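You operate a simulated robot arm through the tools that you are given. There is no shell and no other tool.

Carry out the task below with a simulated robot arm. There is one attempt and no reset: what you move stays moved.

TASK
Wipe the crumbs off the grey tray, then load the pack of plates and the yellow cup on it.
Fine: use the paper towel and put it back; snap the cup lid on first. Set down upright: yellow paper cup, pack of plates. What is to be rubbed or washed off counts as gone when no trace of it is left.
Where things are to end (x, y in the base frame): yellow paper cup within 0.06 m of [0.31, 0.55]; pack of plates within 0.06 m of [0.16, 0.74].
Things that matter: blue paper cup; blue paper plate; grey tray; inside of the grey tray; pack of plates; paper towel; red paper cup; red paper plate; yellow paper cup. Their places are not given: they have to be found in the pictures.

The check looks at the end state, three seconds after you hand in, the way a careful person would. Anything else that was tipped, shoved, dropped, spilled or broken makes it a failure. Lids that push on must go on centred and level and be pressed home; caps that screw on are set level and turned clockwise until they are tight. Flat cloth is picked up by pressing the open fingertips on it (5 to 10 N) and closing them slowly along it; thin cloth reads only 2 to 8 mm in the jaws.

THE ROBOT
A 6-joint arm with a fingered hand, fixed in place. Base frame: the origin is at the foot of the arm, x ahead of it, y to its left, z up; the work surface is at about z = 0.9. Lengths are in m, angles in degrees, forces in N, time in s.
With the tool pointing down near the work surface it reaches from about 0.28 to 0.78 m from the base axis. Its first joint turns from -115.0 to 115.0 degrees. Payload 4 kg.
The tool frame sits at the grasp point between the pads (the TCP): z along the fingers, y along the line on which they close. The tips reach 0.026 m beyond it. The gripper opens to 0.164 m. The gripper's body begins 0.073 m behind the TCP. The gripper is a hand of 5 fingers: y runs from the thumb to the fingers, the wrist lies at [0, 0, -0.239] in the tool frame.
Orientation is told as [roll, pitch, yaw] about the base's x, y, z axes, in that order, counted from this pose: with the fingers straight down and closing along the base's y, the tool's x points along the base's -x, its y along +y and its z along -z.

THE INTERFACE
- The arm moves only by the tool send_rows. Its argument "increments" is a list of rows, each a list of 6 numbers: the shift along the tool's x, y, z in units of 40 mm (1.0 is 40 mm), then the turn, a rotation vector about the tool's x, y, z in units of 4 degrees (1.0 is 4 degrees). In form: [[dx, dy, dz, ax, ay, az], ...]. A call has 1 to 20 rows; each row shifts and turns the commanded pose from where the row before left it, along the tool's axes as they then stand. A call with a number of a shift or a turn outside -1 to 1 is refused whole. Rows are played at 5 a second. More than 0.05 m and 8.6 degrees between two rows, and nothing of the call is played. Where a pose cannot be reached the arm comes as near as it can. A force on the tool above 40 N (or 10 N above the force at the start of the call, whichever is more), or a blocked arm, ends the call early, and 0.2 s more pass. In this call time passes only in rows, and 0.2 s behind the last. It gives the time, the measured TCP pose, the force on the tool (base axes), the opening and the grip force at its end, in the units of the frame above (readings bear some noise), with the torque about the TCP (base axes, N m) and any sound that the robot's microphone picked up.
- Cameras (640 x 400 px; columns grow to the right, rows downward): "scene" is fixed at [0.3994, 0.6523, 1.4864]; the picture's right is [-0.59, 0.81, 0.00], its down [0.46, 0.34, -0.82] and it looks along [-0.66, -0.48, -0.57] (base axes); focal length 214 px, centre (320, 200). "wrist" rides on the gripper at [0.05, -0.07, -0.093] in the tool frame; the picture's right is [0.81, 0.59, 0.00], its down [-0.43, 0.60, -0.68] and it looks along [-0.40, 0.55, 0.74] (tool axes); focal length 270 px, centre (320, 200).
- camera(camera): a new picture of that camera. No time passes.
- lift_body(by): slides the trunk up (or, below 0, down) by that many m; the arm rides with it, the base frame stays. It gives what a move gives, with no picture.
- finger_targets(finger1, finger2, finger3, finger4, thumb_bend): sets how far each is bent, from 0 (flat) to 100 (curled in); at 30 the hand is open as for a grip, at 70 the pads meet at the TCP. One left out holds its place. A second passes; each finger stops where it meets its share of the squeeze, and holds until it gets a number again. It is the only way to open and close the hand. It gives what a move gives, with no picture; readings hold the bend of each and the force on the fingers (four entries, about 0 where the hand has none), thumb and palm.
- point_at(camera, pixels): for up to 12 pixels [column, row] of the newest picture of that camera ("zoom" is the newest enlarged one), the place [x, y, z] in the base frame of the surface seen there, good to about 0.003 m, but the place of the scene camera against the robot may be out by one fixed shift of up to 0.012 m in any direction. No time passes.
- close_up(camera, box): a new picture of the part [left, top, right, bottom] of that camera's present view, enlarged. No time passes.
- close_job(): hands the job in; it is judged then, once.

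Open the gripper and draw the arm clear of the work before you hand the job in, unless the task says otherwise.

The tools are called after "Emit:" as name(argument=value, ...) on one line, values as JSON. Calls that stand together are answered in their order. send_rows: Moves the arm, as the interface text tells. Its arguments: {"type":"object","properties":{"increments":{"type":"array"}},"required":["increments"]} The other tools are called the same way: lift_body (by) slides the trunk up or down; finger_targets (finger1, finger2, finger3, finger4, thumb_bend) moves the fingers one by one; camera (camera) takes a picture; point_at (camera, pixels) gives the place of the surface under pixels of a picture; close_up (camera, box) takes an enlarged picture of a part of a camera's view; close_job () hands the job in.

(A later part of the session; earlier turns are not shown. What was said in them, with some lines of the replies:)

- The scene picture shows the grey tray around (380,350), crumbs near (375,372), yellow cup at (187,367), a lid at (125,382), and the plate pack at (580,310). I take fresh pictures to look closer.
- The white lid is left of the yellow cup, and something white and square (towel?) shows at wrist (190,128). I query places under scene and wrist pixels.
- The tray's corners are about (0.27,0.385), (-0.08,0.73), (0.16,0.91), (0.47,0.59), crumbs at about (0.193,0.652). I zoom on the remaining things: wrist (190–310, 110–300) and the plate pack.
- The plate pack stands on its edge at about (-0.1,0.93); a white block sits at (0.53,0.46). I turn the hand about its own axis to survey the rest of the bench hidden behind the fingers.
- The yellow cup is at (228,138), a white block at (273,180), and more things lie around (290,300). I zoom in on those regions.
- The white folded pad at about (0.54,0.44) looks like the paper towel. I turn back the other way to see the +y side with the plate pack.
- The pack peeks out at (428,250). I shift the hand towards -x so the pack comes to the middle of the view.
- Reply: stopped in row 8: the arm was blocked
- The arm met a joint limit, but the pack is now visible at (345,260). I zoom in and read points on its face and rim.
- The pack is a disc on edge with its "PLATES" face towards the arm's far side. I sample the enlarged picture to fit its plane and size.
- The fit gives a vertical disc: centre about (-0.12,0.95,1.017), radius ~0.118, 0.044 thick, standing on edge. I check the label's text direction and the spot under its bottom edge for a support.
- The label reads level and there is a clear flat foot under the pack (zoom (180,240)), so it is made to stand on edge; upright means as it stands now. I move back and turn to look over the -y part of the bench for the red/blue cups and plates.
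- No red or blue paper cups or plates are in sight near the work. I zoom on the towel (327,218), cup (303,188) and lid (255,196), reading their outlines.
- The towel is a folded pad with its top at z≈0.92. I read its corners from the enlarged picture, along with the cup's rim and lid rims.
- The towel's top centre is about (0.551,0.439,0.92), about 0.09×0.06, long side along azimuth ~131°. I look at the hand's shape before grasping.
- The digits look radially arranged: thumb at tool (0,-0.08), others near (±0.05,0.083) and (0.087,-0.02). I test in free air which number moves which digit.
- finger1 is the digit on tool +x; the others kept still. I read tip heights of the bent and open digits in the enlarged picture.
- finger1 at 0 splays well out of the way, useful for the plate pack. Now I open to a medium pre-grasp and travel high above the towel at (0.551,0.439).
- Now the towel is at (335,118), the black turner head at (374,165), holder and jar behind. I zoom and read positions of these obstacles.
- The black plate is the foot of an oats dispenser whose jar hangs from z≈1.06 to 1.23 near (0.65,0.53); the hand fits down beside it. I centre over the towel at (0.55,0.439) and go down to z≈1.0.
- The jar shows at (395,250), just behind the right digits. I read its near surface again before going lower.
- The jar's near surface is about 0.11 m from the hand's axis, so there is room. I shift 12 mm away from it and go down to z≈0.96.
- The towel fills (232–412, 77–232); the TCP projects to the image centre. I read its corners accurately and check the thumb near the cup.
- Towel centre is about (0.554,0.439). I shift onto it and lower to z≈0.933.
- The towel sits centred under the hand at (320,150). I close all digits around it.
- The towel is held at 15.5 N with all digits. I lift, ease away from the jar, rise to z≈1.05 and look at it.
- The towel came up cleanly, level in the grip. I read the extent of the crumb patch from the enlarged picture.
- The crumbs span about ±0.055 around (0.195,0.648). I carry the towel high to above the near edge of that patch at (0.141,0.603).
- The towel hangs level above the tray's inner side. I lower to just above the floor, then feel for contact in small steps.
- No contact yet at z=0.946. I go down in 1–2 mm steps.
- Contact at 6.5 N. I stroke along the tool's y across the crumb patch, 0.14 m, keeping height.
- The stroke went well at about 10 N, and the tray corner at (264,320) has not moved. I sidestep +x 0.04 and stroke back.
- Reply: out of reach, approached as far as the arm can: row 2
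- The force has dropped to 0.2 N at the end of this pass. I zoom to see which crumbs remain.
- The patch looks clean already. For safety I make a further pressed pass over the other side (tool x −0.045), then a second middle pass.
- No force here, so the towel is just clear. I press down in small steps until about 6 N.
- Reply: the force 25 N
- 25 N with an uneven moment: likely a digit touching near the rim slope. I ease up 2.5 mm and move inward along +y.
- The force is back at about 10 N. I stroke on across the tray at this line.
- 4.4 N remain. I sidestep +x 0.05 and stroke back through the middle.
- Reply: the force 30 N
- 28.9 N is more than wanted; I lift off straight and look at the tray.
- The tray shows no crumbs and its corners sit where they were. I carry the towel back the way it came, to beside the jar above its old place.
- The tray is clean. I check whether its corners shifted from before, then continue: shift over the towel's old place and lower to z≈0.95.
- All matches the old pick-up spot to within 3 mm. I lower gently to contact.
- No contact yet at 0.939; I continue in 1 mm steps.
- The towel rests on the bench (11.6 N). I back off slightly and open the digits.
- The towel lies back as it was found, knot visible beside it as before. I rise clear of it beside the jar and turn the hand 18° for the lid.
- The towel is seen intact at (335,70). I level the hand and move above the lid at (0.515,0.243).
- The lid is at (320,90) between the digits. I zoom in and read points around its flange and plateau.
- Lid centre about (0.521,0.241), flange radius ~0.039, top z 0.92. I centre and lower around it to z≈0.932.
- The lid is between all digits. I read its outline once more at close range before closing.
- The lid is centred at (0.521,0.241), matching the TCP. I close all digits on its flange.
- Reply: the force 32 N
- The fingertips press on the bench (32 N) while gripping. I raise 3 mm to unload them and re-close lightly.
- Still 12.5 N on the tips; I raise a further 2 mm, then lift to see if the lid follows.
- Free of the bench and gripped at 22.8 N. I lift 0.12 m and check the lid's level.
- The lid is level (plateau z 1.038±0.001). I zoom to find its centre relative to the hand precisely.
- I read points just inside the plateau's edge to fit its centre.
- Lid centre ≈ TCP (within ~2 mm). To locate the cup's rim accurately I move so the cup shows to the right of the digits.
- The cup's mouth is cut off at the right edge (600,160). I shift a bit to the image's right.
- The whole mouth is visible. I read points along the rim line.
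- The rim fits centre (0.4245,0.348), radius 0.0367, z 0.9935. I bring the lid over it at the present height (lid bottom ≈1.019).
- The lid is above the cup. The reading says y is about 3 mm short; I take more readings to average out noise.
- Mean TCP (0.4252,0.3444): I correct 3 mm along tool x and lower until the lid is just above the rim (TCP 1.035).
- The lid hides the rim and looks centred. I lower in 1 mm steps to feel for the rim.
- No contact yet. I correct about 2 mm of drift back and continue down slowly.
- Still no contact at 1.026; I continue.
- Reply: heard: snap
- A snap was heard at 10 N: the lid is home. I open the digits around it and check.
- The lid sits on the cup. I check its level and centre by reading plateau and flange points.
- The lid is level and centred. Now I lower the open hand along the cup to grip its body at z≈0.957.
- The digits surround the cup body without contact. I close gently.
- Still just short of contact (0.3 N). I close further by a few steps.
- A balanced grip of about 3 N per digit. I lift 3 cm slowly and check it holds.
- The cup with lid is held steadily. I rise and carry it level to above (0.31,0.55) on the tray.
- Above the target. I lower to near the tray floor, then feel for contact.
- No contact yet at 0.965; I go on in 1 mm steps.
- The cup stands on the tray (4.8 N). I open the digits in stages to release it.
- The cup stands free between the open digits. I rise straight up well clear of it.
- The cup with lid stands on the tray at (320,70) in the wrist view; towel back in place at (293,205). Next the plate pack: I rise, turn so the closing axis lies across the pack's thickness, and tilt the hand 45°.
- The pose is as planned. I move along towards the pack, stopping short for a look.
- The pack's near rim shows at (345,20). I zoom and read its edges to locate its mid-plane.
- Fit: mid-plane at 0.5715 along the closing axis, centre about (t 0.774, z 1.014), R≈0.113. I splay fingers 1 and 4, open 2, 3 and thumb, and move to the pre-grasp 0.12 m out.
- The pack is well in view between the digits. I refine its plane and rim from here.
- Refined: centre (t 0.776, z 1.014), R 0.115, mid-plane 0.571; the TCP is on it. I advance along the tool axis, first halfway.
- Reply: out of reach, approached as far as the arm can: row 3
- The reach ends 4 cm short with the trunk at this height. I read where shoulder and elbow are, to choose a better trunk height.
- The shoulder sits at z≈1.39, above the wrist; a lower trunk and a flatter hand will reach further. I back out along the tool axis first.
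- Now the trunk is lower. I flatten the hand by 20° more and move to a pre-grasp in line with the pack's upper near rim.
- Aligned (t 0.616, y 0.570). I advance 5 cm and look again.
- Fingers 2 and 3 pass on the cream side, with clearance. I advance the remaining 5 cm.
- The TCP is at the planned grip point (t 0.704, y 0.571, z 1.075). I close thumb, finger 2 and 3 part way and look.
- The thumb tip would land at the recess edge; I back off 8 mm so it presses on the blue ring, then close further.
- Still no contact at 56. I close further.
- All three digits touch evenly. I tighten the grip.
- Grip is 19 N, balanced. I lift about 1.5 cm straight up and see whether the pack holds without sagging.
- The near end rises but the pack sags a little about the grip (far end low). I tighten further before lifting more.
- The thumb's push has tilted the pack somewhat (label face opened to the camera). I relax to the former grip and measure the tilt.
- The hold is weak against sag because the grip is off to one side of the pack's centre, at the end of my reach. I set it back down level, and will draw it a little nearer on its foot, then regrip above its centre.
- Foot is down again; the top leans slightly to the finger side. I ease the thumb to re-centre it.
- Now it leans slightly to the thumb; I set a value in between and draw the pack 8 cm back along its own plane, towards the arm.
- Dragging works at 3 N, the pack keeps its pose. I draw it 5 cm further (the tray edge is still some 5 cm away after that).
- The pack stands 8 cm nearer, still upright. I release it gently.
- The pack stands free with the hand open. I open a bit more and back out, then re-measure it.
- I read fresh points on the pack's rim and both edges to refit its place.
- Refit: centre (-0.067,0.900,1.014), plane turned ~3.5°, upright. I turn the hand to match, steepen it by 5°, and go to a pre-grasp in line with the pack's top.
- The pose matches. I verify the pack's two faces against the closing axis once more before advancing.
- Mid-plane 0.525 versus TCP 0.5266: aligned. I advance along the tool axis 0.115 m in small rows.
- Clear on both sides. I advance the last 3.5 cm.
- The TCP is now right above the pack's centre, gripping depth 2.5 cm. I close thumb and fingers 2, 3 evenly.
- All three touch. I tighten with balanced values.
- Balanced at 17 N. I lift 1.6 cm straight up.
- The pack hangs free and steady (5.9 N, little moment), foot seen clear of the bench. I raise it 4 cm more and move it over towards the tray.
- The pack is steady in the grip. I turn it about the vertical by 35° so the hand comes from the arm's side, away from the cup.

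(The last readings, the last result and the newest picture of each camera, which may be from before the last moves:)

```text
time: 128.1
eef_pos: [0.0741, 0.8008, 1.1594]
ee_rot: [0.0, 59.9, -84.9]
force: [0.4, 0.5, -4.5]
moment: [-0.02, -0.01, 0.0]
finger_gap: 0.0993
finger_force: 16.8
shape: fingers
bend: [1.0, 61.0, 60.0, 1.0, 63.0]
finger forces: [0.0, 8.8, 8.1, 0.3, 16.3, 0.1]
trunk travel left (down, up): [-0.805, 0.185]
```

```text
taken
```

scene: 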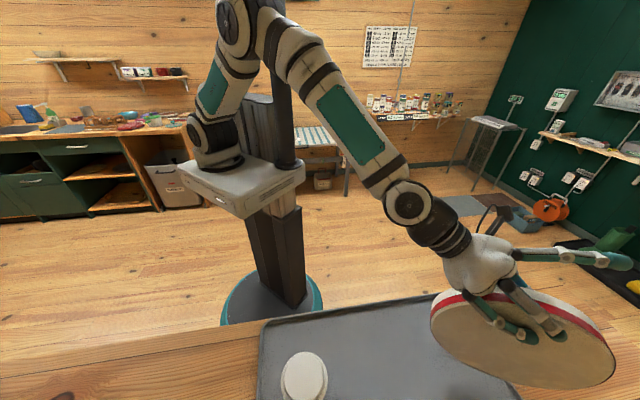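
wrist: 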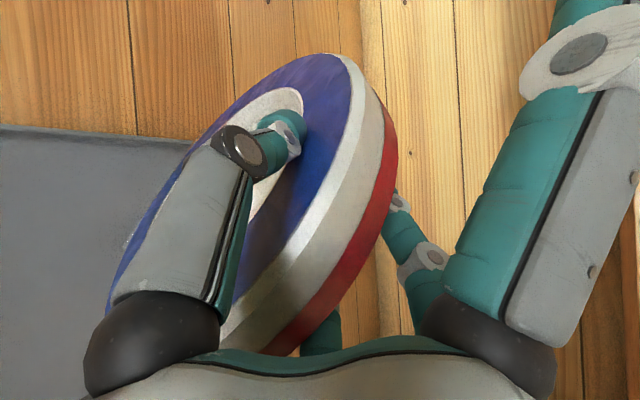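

Turned and steady. I carry it over the target, TCP to (0.160,0.733), at the same height.

Emit:
send_rows(increments=[[-0.188, 0.402, -0.325, 0, 0, 0], [-0.188, 0.402, -0.325, 0, 0, 0], [-0.188, 0.402, -0.325, 0, 0, 0], [-0.188, 0.402, -0.325, 0, 0, 0], [-0.188, 0.402, -0.325, 0, 0, 0]])

Emit:
camera(camera="wrist")

Emit:
camera(camera="scene")

Emit:
close_up(camera="scene", box=[330, 230, 560, 400])

```text
time: 129.3
eef_pos: [0.1623, 0.7322, 1.1606]
ee_rot: [-0.2, 59.8, -85.2]
force: [0.6, 0.6, -4.9]
moment: [-0.04, 0.02, 0.01]
finger_gap: 0.0996
finger_force: 17.1
shape: fingers
bend: [1.0, 61.0, 60.0, 1.0, 63.0]
finger forces: [0.1, 9.0, 7.7, 0.2, 16.5, 0.0]
trunk travel left (down, up): [-0.805, 0.185]
```

```text
taken
```

wrist: 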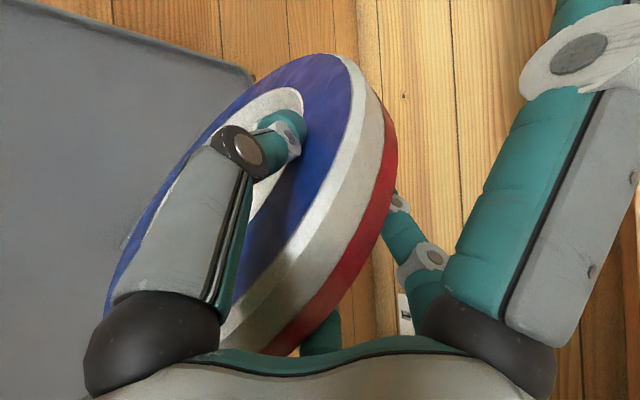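

```text
taken
```

scene: 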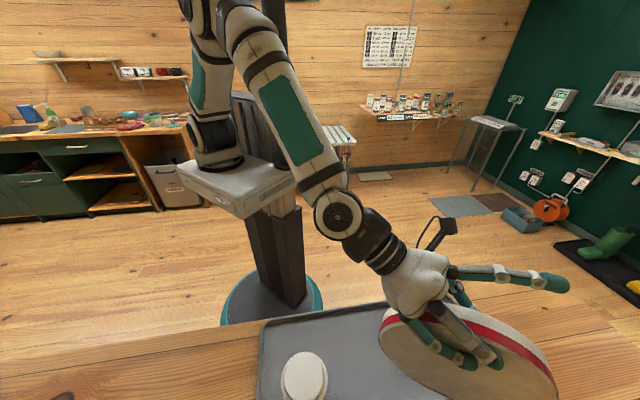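

```text
2.35 times, centred on (445, 315) of scene
```

zoom: 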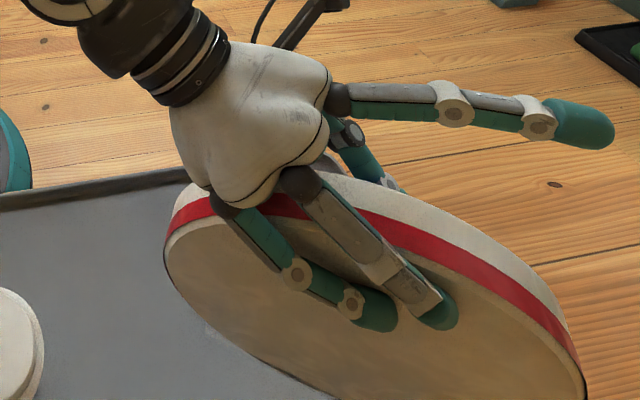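

The pack hangs over the tray. I read points on its cream face and edges to check its place and level before lowering.

Emit:
point_at(camera="zoom", pixels=[[180, 240], [200, 300], [300, 370], [450, 380], [560, 360], [300, 340], [420, 350], [520, 320], [480, 290], [240, 220], [560, 310], [205, 325]])

```text
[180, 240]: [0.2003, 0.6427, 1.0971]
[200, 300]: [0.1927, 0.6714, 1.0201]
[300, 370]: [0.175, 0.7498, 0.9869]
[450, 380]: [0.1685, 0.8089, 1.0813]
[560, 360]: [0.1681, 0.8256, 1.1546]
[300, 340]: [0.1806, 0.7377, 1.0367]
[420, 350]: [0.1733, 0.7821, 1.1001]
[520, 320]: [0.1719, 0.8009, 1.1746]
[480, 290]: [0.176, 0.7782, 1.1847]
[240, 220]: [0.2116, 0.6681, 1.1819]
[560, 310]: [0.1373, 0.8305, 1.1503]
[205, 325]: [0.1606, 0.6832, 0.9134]
```

Face is vertical and the centre is at about (0.158,0.745): on target. I lower straight towards the tray.

Emit:
send_rows(increments=[[-0.247, 0, 0.1425, 0, 0, 0], [-0.247, 0, 0.1425, 0, 0, 0], [-0.22, 0, 0.127, 0, 0, 0], [-0.15, 0, 0.087, 0, 0, 0]])

Emit:
close_up(camera="scene", box=[330, 230, 560, 400])

```text
time: 130.3
eef_pos: [0.1607, 0.7333, 1.1199]
ee_rot: [-0.1, 59.9, -85.0]
force: [0.5, 1.6, -5.2]
moment: [-0.04, 0.0, -0.03]
finger_gap: 0.0994
finger_force: 17.0
shape: fingers
bend: [1.0, 61.0, 60.0, 1.0, 63.0]
finger forces: [0.0, 8.9, 8.0, 0.3, 16.6, 0.0]
trunk travel left (down, up): [-0.805, 0.185]
```

```text
2.35 times, centred on (445, 315) of scene
```

zoom: 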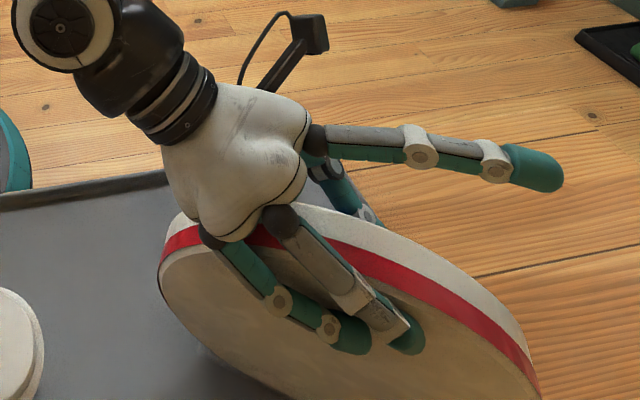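

Still hanging (−5.2 N). I lower in 2 mm steps until the foot carries it.

Emit:
send_rows(increments=[[-0.05, 0, 0.029, 0, 0, 0], [-0.05, 0, 0.029, 0, 0, 0], [-0.04, 0, 0.023, 0, 0, 0]])

Emit:
send_rows(increments=[[-0.04, 0, 0.023, 0, 0, 0], [-0.03, 0, 0.017, 0, 0, 0]])

```text
time: 131.1
eef_pos: [0.1617, 0.7336, 1.1149]
ee_rot: [-0.1, 60.0, -85.2]
force: [-0.8, 0.3, -1.5]
moment: [-0.01, -0.03, -0.01]
finger_gap: 0.0995
finger_force: 16.6
shape: fingers
bend: [1.0, 61.0, 60.0, 1.0, 63.0]
finger forces: [0.0, 8.9, 7.6, 0.4, 16.5, 0.0]
trunk travel left (down, up): [-0.805, 0.185]
```

```text
time: 131.7
eef_pos: [0.1602, 0.7333, 1.1111]
ee_rot: [0.0, 60.0, -85.0]
force: [-0.6, 2.0, 2.0]
moment: [-0.02, 0.02, 0.0]
finger_gap: 0.0996
finger_force: 17.3
shape: fingers
bend: [1.0, 61.0, 60.0, 1.0, 63.0]
finger forces: [0.0, 9.3, 7.6, 0.3, 17.3, 0.0]
trunk travel left (down, up): [-0.805, 0.185]
```

The foot carries the pack now (+2 N). I look at how it stands before releasing.

Emit:
camera(camera="wrist")

Emit:
close_up(camera="scene", box=[330, 230, 560, 400])

Emit:
point_at(camera="zoom", pixels=[[175, 270], [195, 320], [250, 370], [330, 380], [430, 390], [500, 390], [300, 350], [420, 370], [470, 320], [430, 330], [190, 345], [225, 375]])

```text
taken
```

wrist: 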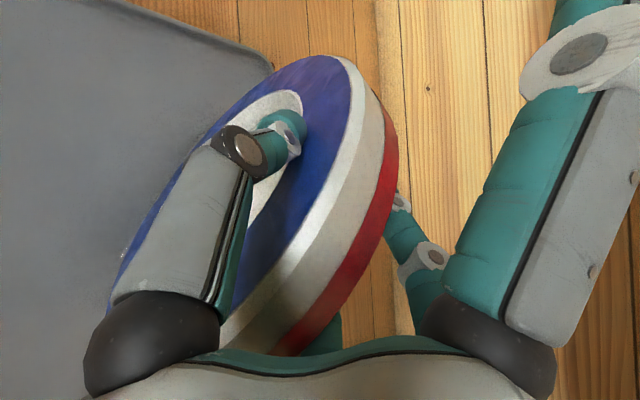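

```text
2.35 times, centred on (445, 315) of scene
```

zoom: 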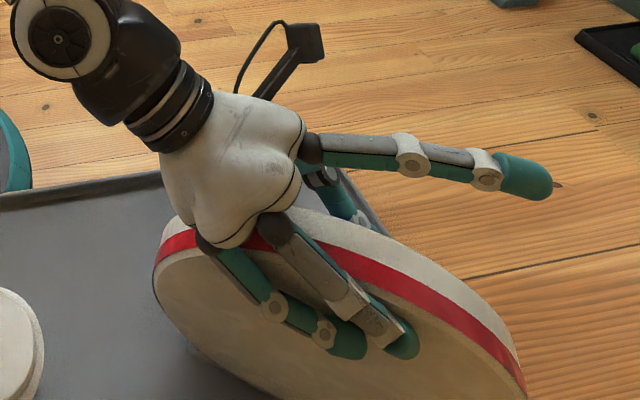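

```text
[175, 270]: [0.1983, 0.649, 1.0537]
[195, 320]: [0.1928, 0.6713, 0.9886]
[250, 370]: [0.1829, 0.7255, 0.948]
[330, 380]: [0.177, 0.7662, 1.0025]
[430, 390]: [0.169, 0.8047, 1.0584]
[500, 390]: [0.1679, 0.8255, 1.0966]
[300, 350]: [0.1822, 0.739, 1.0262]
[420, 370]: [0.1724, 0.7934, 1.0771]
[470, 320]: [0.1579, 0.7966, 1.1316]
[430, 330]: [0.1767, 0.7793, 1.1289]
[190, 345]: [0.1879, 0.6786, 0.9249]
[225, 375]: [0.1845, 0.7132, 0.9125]
```

The pack stands vertical within about 1°, foot on the tray floor. I release in small symmetrical steps.

Emit:
finger_targets(finger2=63, finger3=63, thumb_bend=63)

Emit:
finger_targets(finger2=57, finger3=57, thumb_bend=57)

Emit:
camera(camera="wrist")

Emit:
close_up(camera="scene", box=[330, 230, 560, 400])

```text
time: 132.7
eef_pos: [0.1609, 0.733, 1.1117]
ee_rot: [-0.1, 60.0, -85.0]
force: [-0.4, 0.5, -0.5]
moment: [-0.06, 0.07, -0.02]
finger_gap: 0.0993
finger_force: 6.1
shape: fingers
bend: [1.0, 61.0, 60.0, 1.0, 61.0]
finger forces: [0.0, 2.7, 3.4, 1.3, 5.3, 0.1]
trunk travel left (down, up): [-0.805, 0.185]
```

```text
time: 133.7
eef_pos: [0.1621, 0.732, 1.1103]
ee_rot: [-0.1, 59.9, -85.0]
force: [0.1, 0.0, 0.2]
moment: [-0.02, -0.01, -0.04]
finger_gap: 0.0991
finger_force: 0.6
shape: fingers
bend: [1.0, 56.0, 56.0, 1.0, 56.0]
finger forces: [0.1, 0.0, 0.0, 0.5, 0.0, 0.1]
trunk travel left (down, up): [-0.805, 0.185]
```

```text
taken
```

wrist: 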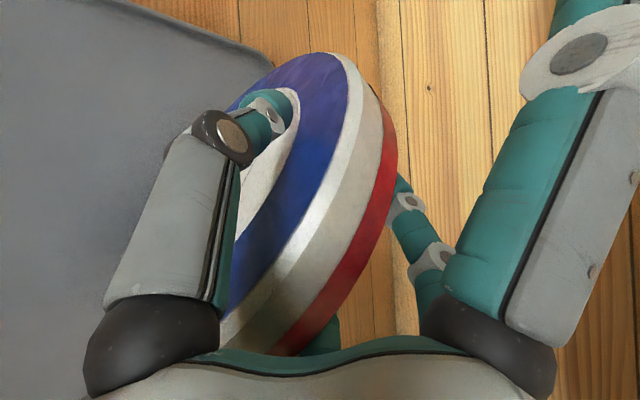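

```text
2.35 times, centred on (445, 315) of scene
```

zoom: 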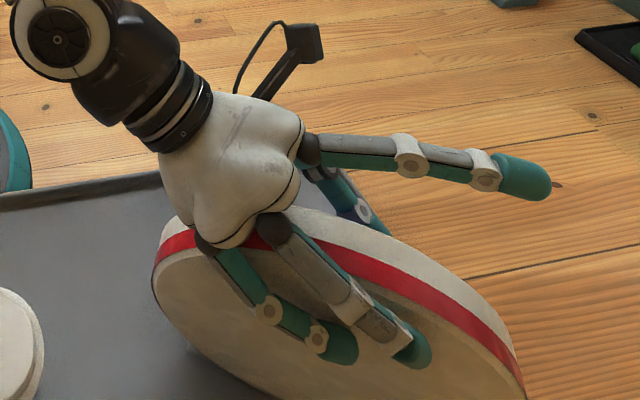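

Released and standing. I open the digits fully.

Emit:
finger_targets(finger2=45, finger3=45, thumb_bend=45)

Emit:
finger_targets(finger2=30, finger3=30, thumb_bend=30)

Emit:
send_rows(increments=[[0, 0, -0.2, 0, 0, 0], [0, 0, -0.3, 0, 0, 0]])

Emit:
camera(camera="wrist")

Emit:
close_up(camera="scene", box=[330, 230, 560, 400])

```text
time: 134.7
eef_pos: [0.1605, 0.7324, 1.1103]
ee_rot: [-0.2, 59.9, -84.9]
force: [-0.9, -0.7, 0.1]
moment: [0.0, -0.02, -0.05]
finger_gap: 0.1018
finger_force: 0.5
shape: fingers
bend: [1.0, 45.0, 45.0, 1.0, 45.0]
finger forces: [0.0, 0.0, 0.0, 0.6, 0.0, 0.0]
trunk travel left (down, up): [-0.805, 0.185]
```

```text
time: 135.7
eef_pos: [0.1605, 0.7331, 1.1108]
ee_rot: [0.0, 59.8, -85.0]
force: [-0.9, -0.1, -0.9]
moment: [-0.05, 0.03, -0.03]
finger_gap: 0.1101
finger_force: 0.2
shape: fingers
bend: [1.0, 30.0, 30.0, 1.0, 30.0]
finger forces: [0.0, 0.0, 0.0, 0.4, 0.0, 0.0]
trunk travel left (down, up): [-0.805, 0.185]
```

```text
time: 136.3
eef_pos: [0.1622, 0.7152, 1.1214]
ee_rot: [0.1, 60.0, -85.0]
force: [-0.5, 0.4, 0.0]
moment: [0.0, 0.01, 0.03]
finger_gap: 0.1099
finger_force: 0.1
shape: fingers
bend: [1.0, 30.0, 30.0, 1.0, 30.0]
finger forces: [0.0, 0.1, 0.0, 0.1, 0.0, 0.0]
trunk travel left (down, up): [-0.805, 0.185]
```

```text
taken
```

wrist: 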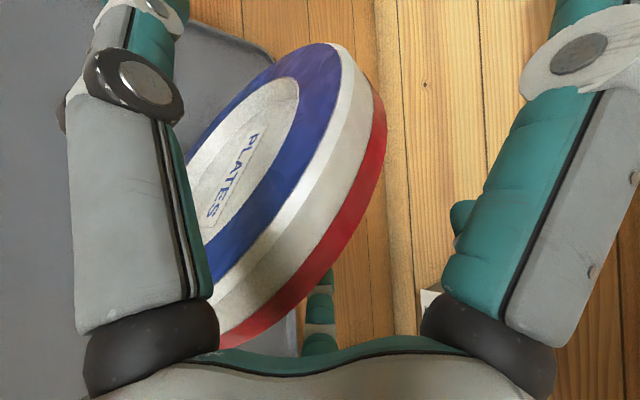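

```text
2.35 times, centred on (445, 315) of scene
```

zoom: 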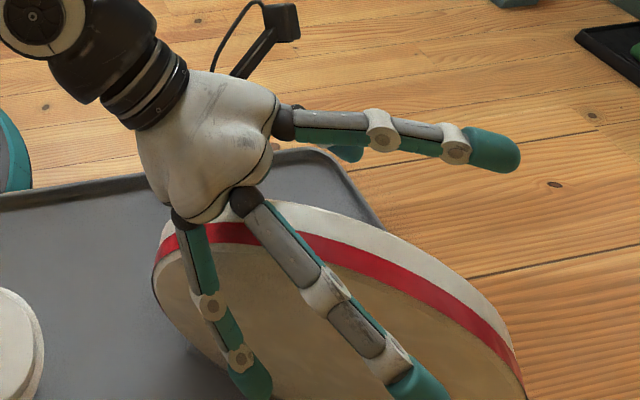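

The pack stands free. I withdraw along the tool axis, then up and away.

Emit:
send_rows(increments=[[0, 0, -0.6, 0, 0, 0], [0, 0, -0.8, 0, 0, 0], [0, 0, -0.9, 0, 0, 0], [0, 0, -0.9, 0, 0, 0], [0.6, 0, -0.6, 0, 0, 0], [0.8, 0, -0.4, 0, 0, 0]])

Emit:
camera(camera="wrist")

Emit:
camera(camera="scene")

```text
time: 137.7
eef_pos: [0.1739, 0.5972, 1.2531]
ee_rot: [-0.1, 60.0, -85.1]
force: [0.4, 0.0, 0.5]
moment: [0.0, -0.02, 0.0]
finger_gap: 0.1099
finger_force: 0.0
shape: fingers
bend: [1.0, 30.0, 30.0, 1.0, 30.0]
finger forces: [0.0, 0.0, 0.0, 0.1, 0.0, 0.0]
trunk travel left (down, up): [-0.805, 0.185]
```

```text
taken
```

wrist: 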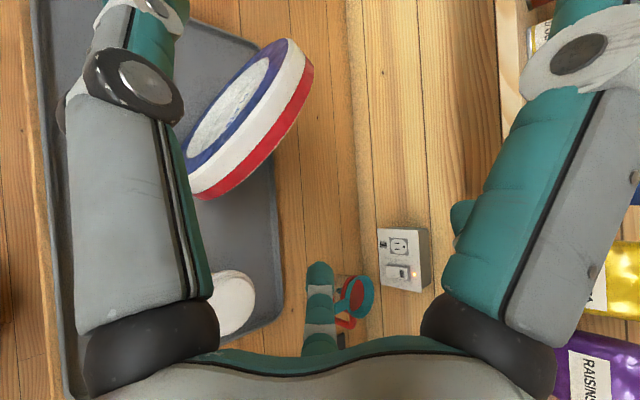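

```text
taken
```

scene: 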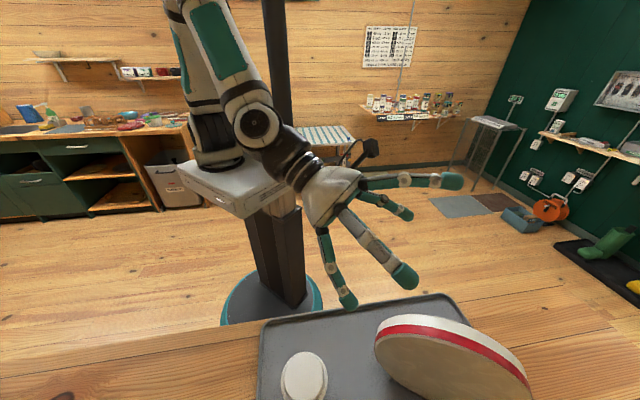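

Both items stand on the tray. I verify the pack's place and the tray's corners from this view.

Emit:
point_at(camera="wrist", pixels=[[190, 165], [230, 110], [260, 65], [285, 45], [200, 195], [240, 175], [280, 130], [305, 80], [225, 165], [235, 300], [250, 295], [283, 300]])

Emit:
point_at(camera="scene", pixels=[[264, 323], [441, 295], [303, 370], [283, 370], [325, 370], [303, 353], [303, 392], [380, 350], [400, 375], [450, 380], [500, 380], [430, 320]])

```text
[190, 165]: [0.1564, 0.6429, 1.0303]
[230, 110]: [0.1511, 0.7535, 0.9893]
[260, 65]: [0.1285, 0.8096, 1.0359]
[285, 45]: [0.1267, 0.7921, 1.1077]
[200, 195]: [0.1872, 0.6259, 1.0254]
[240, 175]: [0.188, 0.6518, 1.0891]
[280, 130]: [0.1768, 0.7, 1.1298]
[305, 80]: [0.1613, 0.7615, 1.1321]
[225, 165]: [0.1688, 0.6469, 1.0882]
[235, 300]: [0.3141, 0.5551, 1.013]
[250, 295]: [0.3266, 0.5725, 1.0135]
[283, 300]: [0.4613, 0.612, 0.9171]
```

```text
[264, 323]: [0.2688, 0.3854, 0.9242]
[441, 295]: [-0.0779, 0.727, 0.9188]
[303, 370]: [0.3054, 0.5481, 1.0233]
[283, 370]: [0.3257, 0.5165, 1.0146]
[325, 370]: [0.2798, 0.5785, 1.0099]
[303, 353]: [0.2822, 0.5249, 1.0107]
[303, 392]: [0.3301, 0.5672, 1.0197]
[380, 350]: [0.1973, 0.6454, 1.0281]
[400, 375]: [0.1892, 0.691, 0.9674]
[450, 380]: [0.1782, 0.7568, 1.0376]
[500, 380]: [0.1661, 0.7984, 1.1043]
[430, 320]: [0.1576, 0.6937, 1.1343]
```

Cup centre reads (0.306,0.548) and pack centre about (0.155,0.74), tray corners unmoved. I raise the trunk, withdraw the arm and restore the hand.

Emit:
lift_body(by=0.12)

Emit:
send_rows(increments=[[-0.45, 0, -0.78, 0, 0, 0], [-0.45, 0, -0.78, 0, 0, 0], [-0.45, 0, -0.78, 0, 0, 0], [0, 0, 0, 0, -1, 0], [0, 0, 0, 0, -1, 0], [0, 0, 0, 0, -1, 0], [0, 0, 0, 0, -1, 0], [0, 0, 0, 0, -1, 0], [0, 0, 0, 0, -1, 0], [0, 0, 0, 0, -1, 0], [0, 0, 0, 0, -1, 0], [0, 0, 0, 0, -1, 0], [0, 0, 0, 0, -1, 0], [0, 0, 0, 0, -1, 0], [0, 0, 0, 0, -1, 0], [0, 0, 0, 0, -1, 0], [0, 0, 0, 0, -1, 0]])

Emit:
finger_targets(finger1=30, finger2=30, finger3=30, finger4=30, thumb_bend=30)

Emit:
camera(camera="scene")

Emit:
camera(camera="wrist")

```text
time: 139.2
eef_pos: [0.1726, 0.5974, 1.3735]
ee_rot: [-0.1, 59.9, -85.1]
force: [-0.5, 0.1, -0.1]
moment: [-0.02, 0.04, 0.0]
finger_gap: 0.1097
finger_force: 0.1
shape: fingers
bend: [1.0, 30.0, 30.0, 1.0, 30.0]
finger forces: [0.1, 0.1, 0.0, 0.1, 0.0, 0.0]
trunk travel left (down, up): [-0.925, 0.065]
```

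```text
time: 142.8
eef_pos: [0.1831, 0.4911, 1.3728]
ee_rot: [0.0, 3.8, -85.0]
force: [-0.1, 0.2, -0.7]
moment: [-0.01, -0.02, 0.03]
finger_gap: 0.1096
finger_force: 0.0
shape: fingers
bend: [1.0, 30.0, 30.0, 1.0, 30.0]
finger forces: [0.1, 0.0, 0.0, 0.0, 0.0, 0.0]
trunk travel left (down, up): [-0.925, 0.065]
```

```text
time: 143.8
eef_pos: [0.1831, 0.4901, 1.374]
ee_rot: [0.0, 3.8, -85.0]
force: [-0.1, 0.4, -0.1]
moment: [-0.01, 0.02, 0.01]
finger_gap: 0.0912
finger_force: 0.0
shape: fingers
bend: [30.0, 30.0, 30.0, 30.0, 30.0]
finger forces: [0.0, 0.0, 0.1, 0.0, 0.0, 0.0]
trunk travel left (down, up): [-0.925, 0.065]
```

```text
taken
```

scene: 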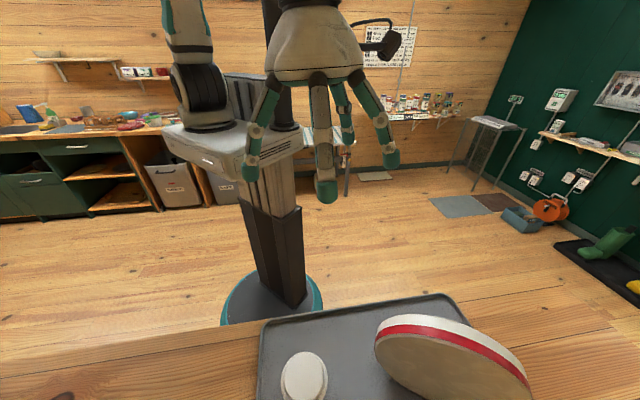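

```text
taken
```

wrist: 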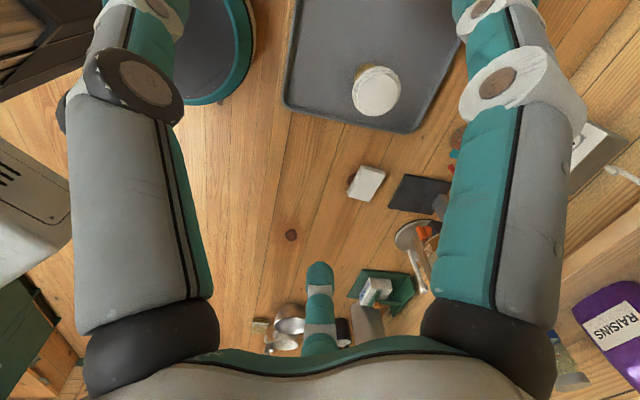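

All is in place and the towel lies at (366,182). I turn the hand back to view the whole tray interior for any leftover crumbs.

Emit:
send_rows(increments=[[0, 0, 0, 0, -0.95, 0], [0, 0, 0, 0, 0, -1], [0, 0, 0, 0, 0, -1], [0, 0, 0, 0, 0, -1], [0, 0, 0, 0, 0, -1], [0, 0, 0, 0, 0, -1], [0, 0, 0, 0, 0, -1], [0, 0, 0, 0, 0, -1], [0, 0, 0, 0, 0, -1], [0, 0, 0, 0, 0, -1], [0, 0, 0, 0, 0, -1], [0, 0, 0, 0, 0, -1], [0, 0, 0, 0, 0, -1], [0, 0, 0, 0, 0, -1], [0, 0, 0, 0, 0, -1], [0, 0, 0, 0, 0, -1], [0, 0, 0, 0, 0, -1], [0, 0, 0, 0, 0, -1], [0, 0, 0, 0, 0, -1], [0, 0, 0, 0, 0, -1]])

Emit:
camera(camera="wrist")

Emit:
close_up(camera="wrist", box=[220, 0, 480, 200])

Emit:
close_up(camera="scene", box=[240, 280, 540, 400])

```text
time: 148.0
eef_pos: [0.1839, 0.49, 1.3747]
ee_rot: [0.1, 0.1, -9.0]
force: [-0.2, -0.7, 0.3]
moment: [-0.01, 0.02, -0.01]
finger_gap: 0.0911
finger_force: 0.1
shape: fingers
bend: [30.0, 30.0, 30.0, 30.0, 30.0]
finger forces: [0.0, 0.0, 0.0, 0.0, 0.0, 0.1]
trunk travel left (down, up): [-0.925, 0.065]
```

```text
taken
```

wrist: 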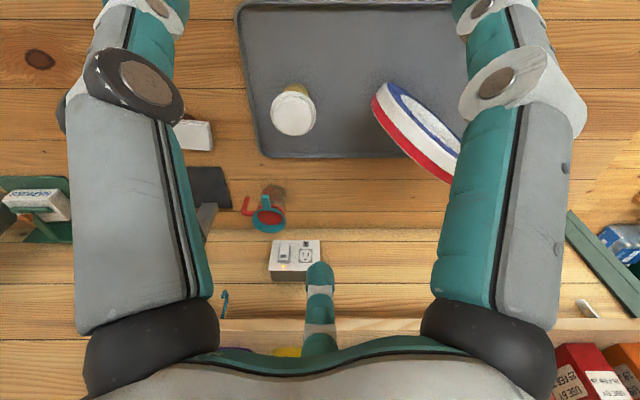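

```text
2.00 times, centred on (350, 100) of wrist
```

zoom: 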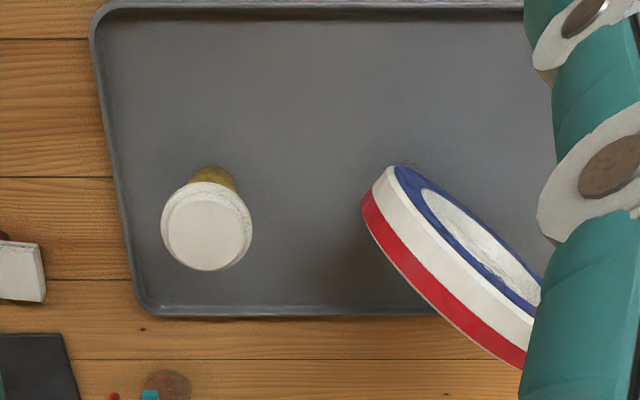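

```text
2.13 times, centred on (390, 340) of scene
```

zoom: 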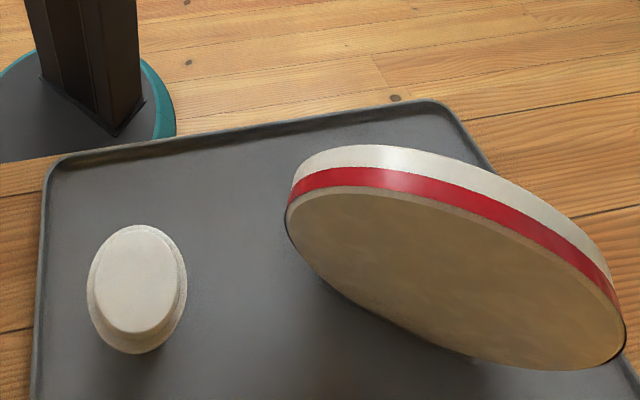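

The tray is clean, the lidded cup and the pack both stand upright on it, the towel is back in place, and the open hand is high and clear. I hand the job in.

Emit:
close_job()

```text
The job is handed in.
```

The job is handed in: the tray is wiped clean, and the lidded yellow cup and the pack of plates are standing on it. I don't have the result of the check.

- **Crumbs:** wiped off with the paper towel. The last pictures show no trace on the tray.
- **Paper towel:** put back where it was found.
- **Yellow cup:** the lid snapped on, centred and level. The cup stands at about (0.306, 0.548), well within 0.06 m of its target.
- **Pack of plates:** stands on its edge at about (0.155, 0.74), also well within 0.06 m. It stood on its edge on a clear foot at the start, with the label reading level, so I took that as upright and did not lay it flat.
- **Tray:** its corners read the same as before, to within about 4 mm.

- **Plate pack slid:** my first grip on it was weak and at the end of the arm's reach. I set it back down and slid it about 8 cm along the bench before gripping it again.
- **High wiping force:** it reached about 29 N for a moment during the last stroke.
- **Not seen:** I never saw the red and blue paper cups and plates in any picture. I saw nothing knocked over or out of place.
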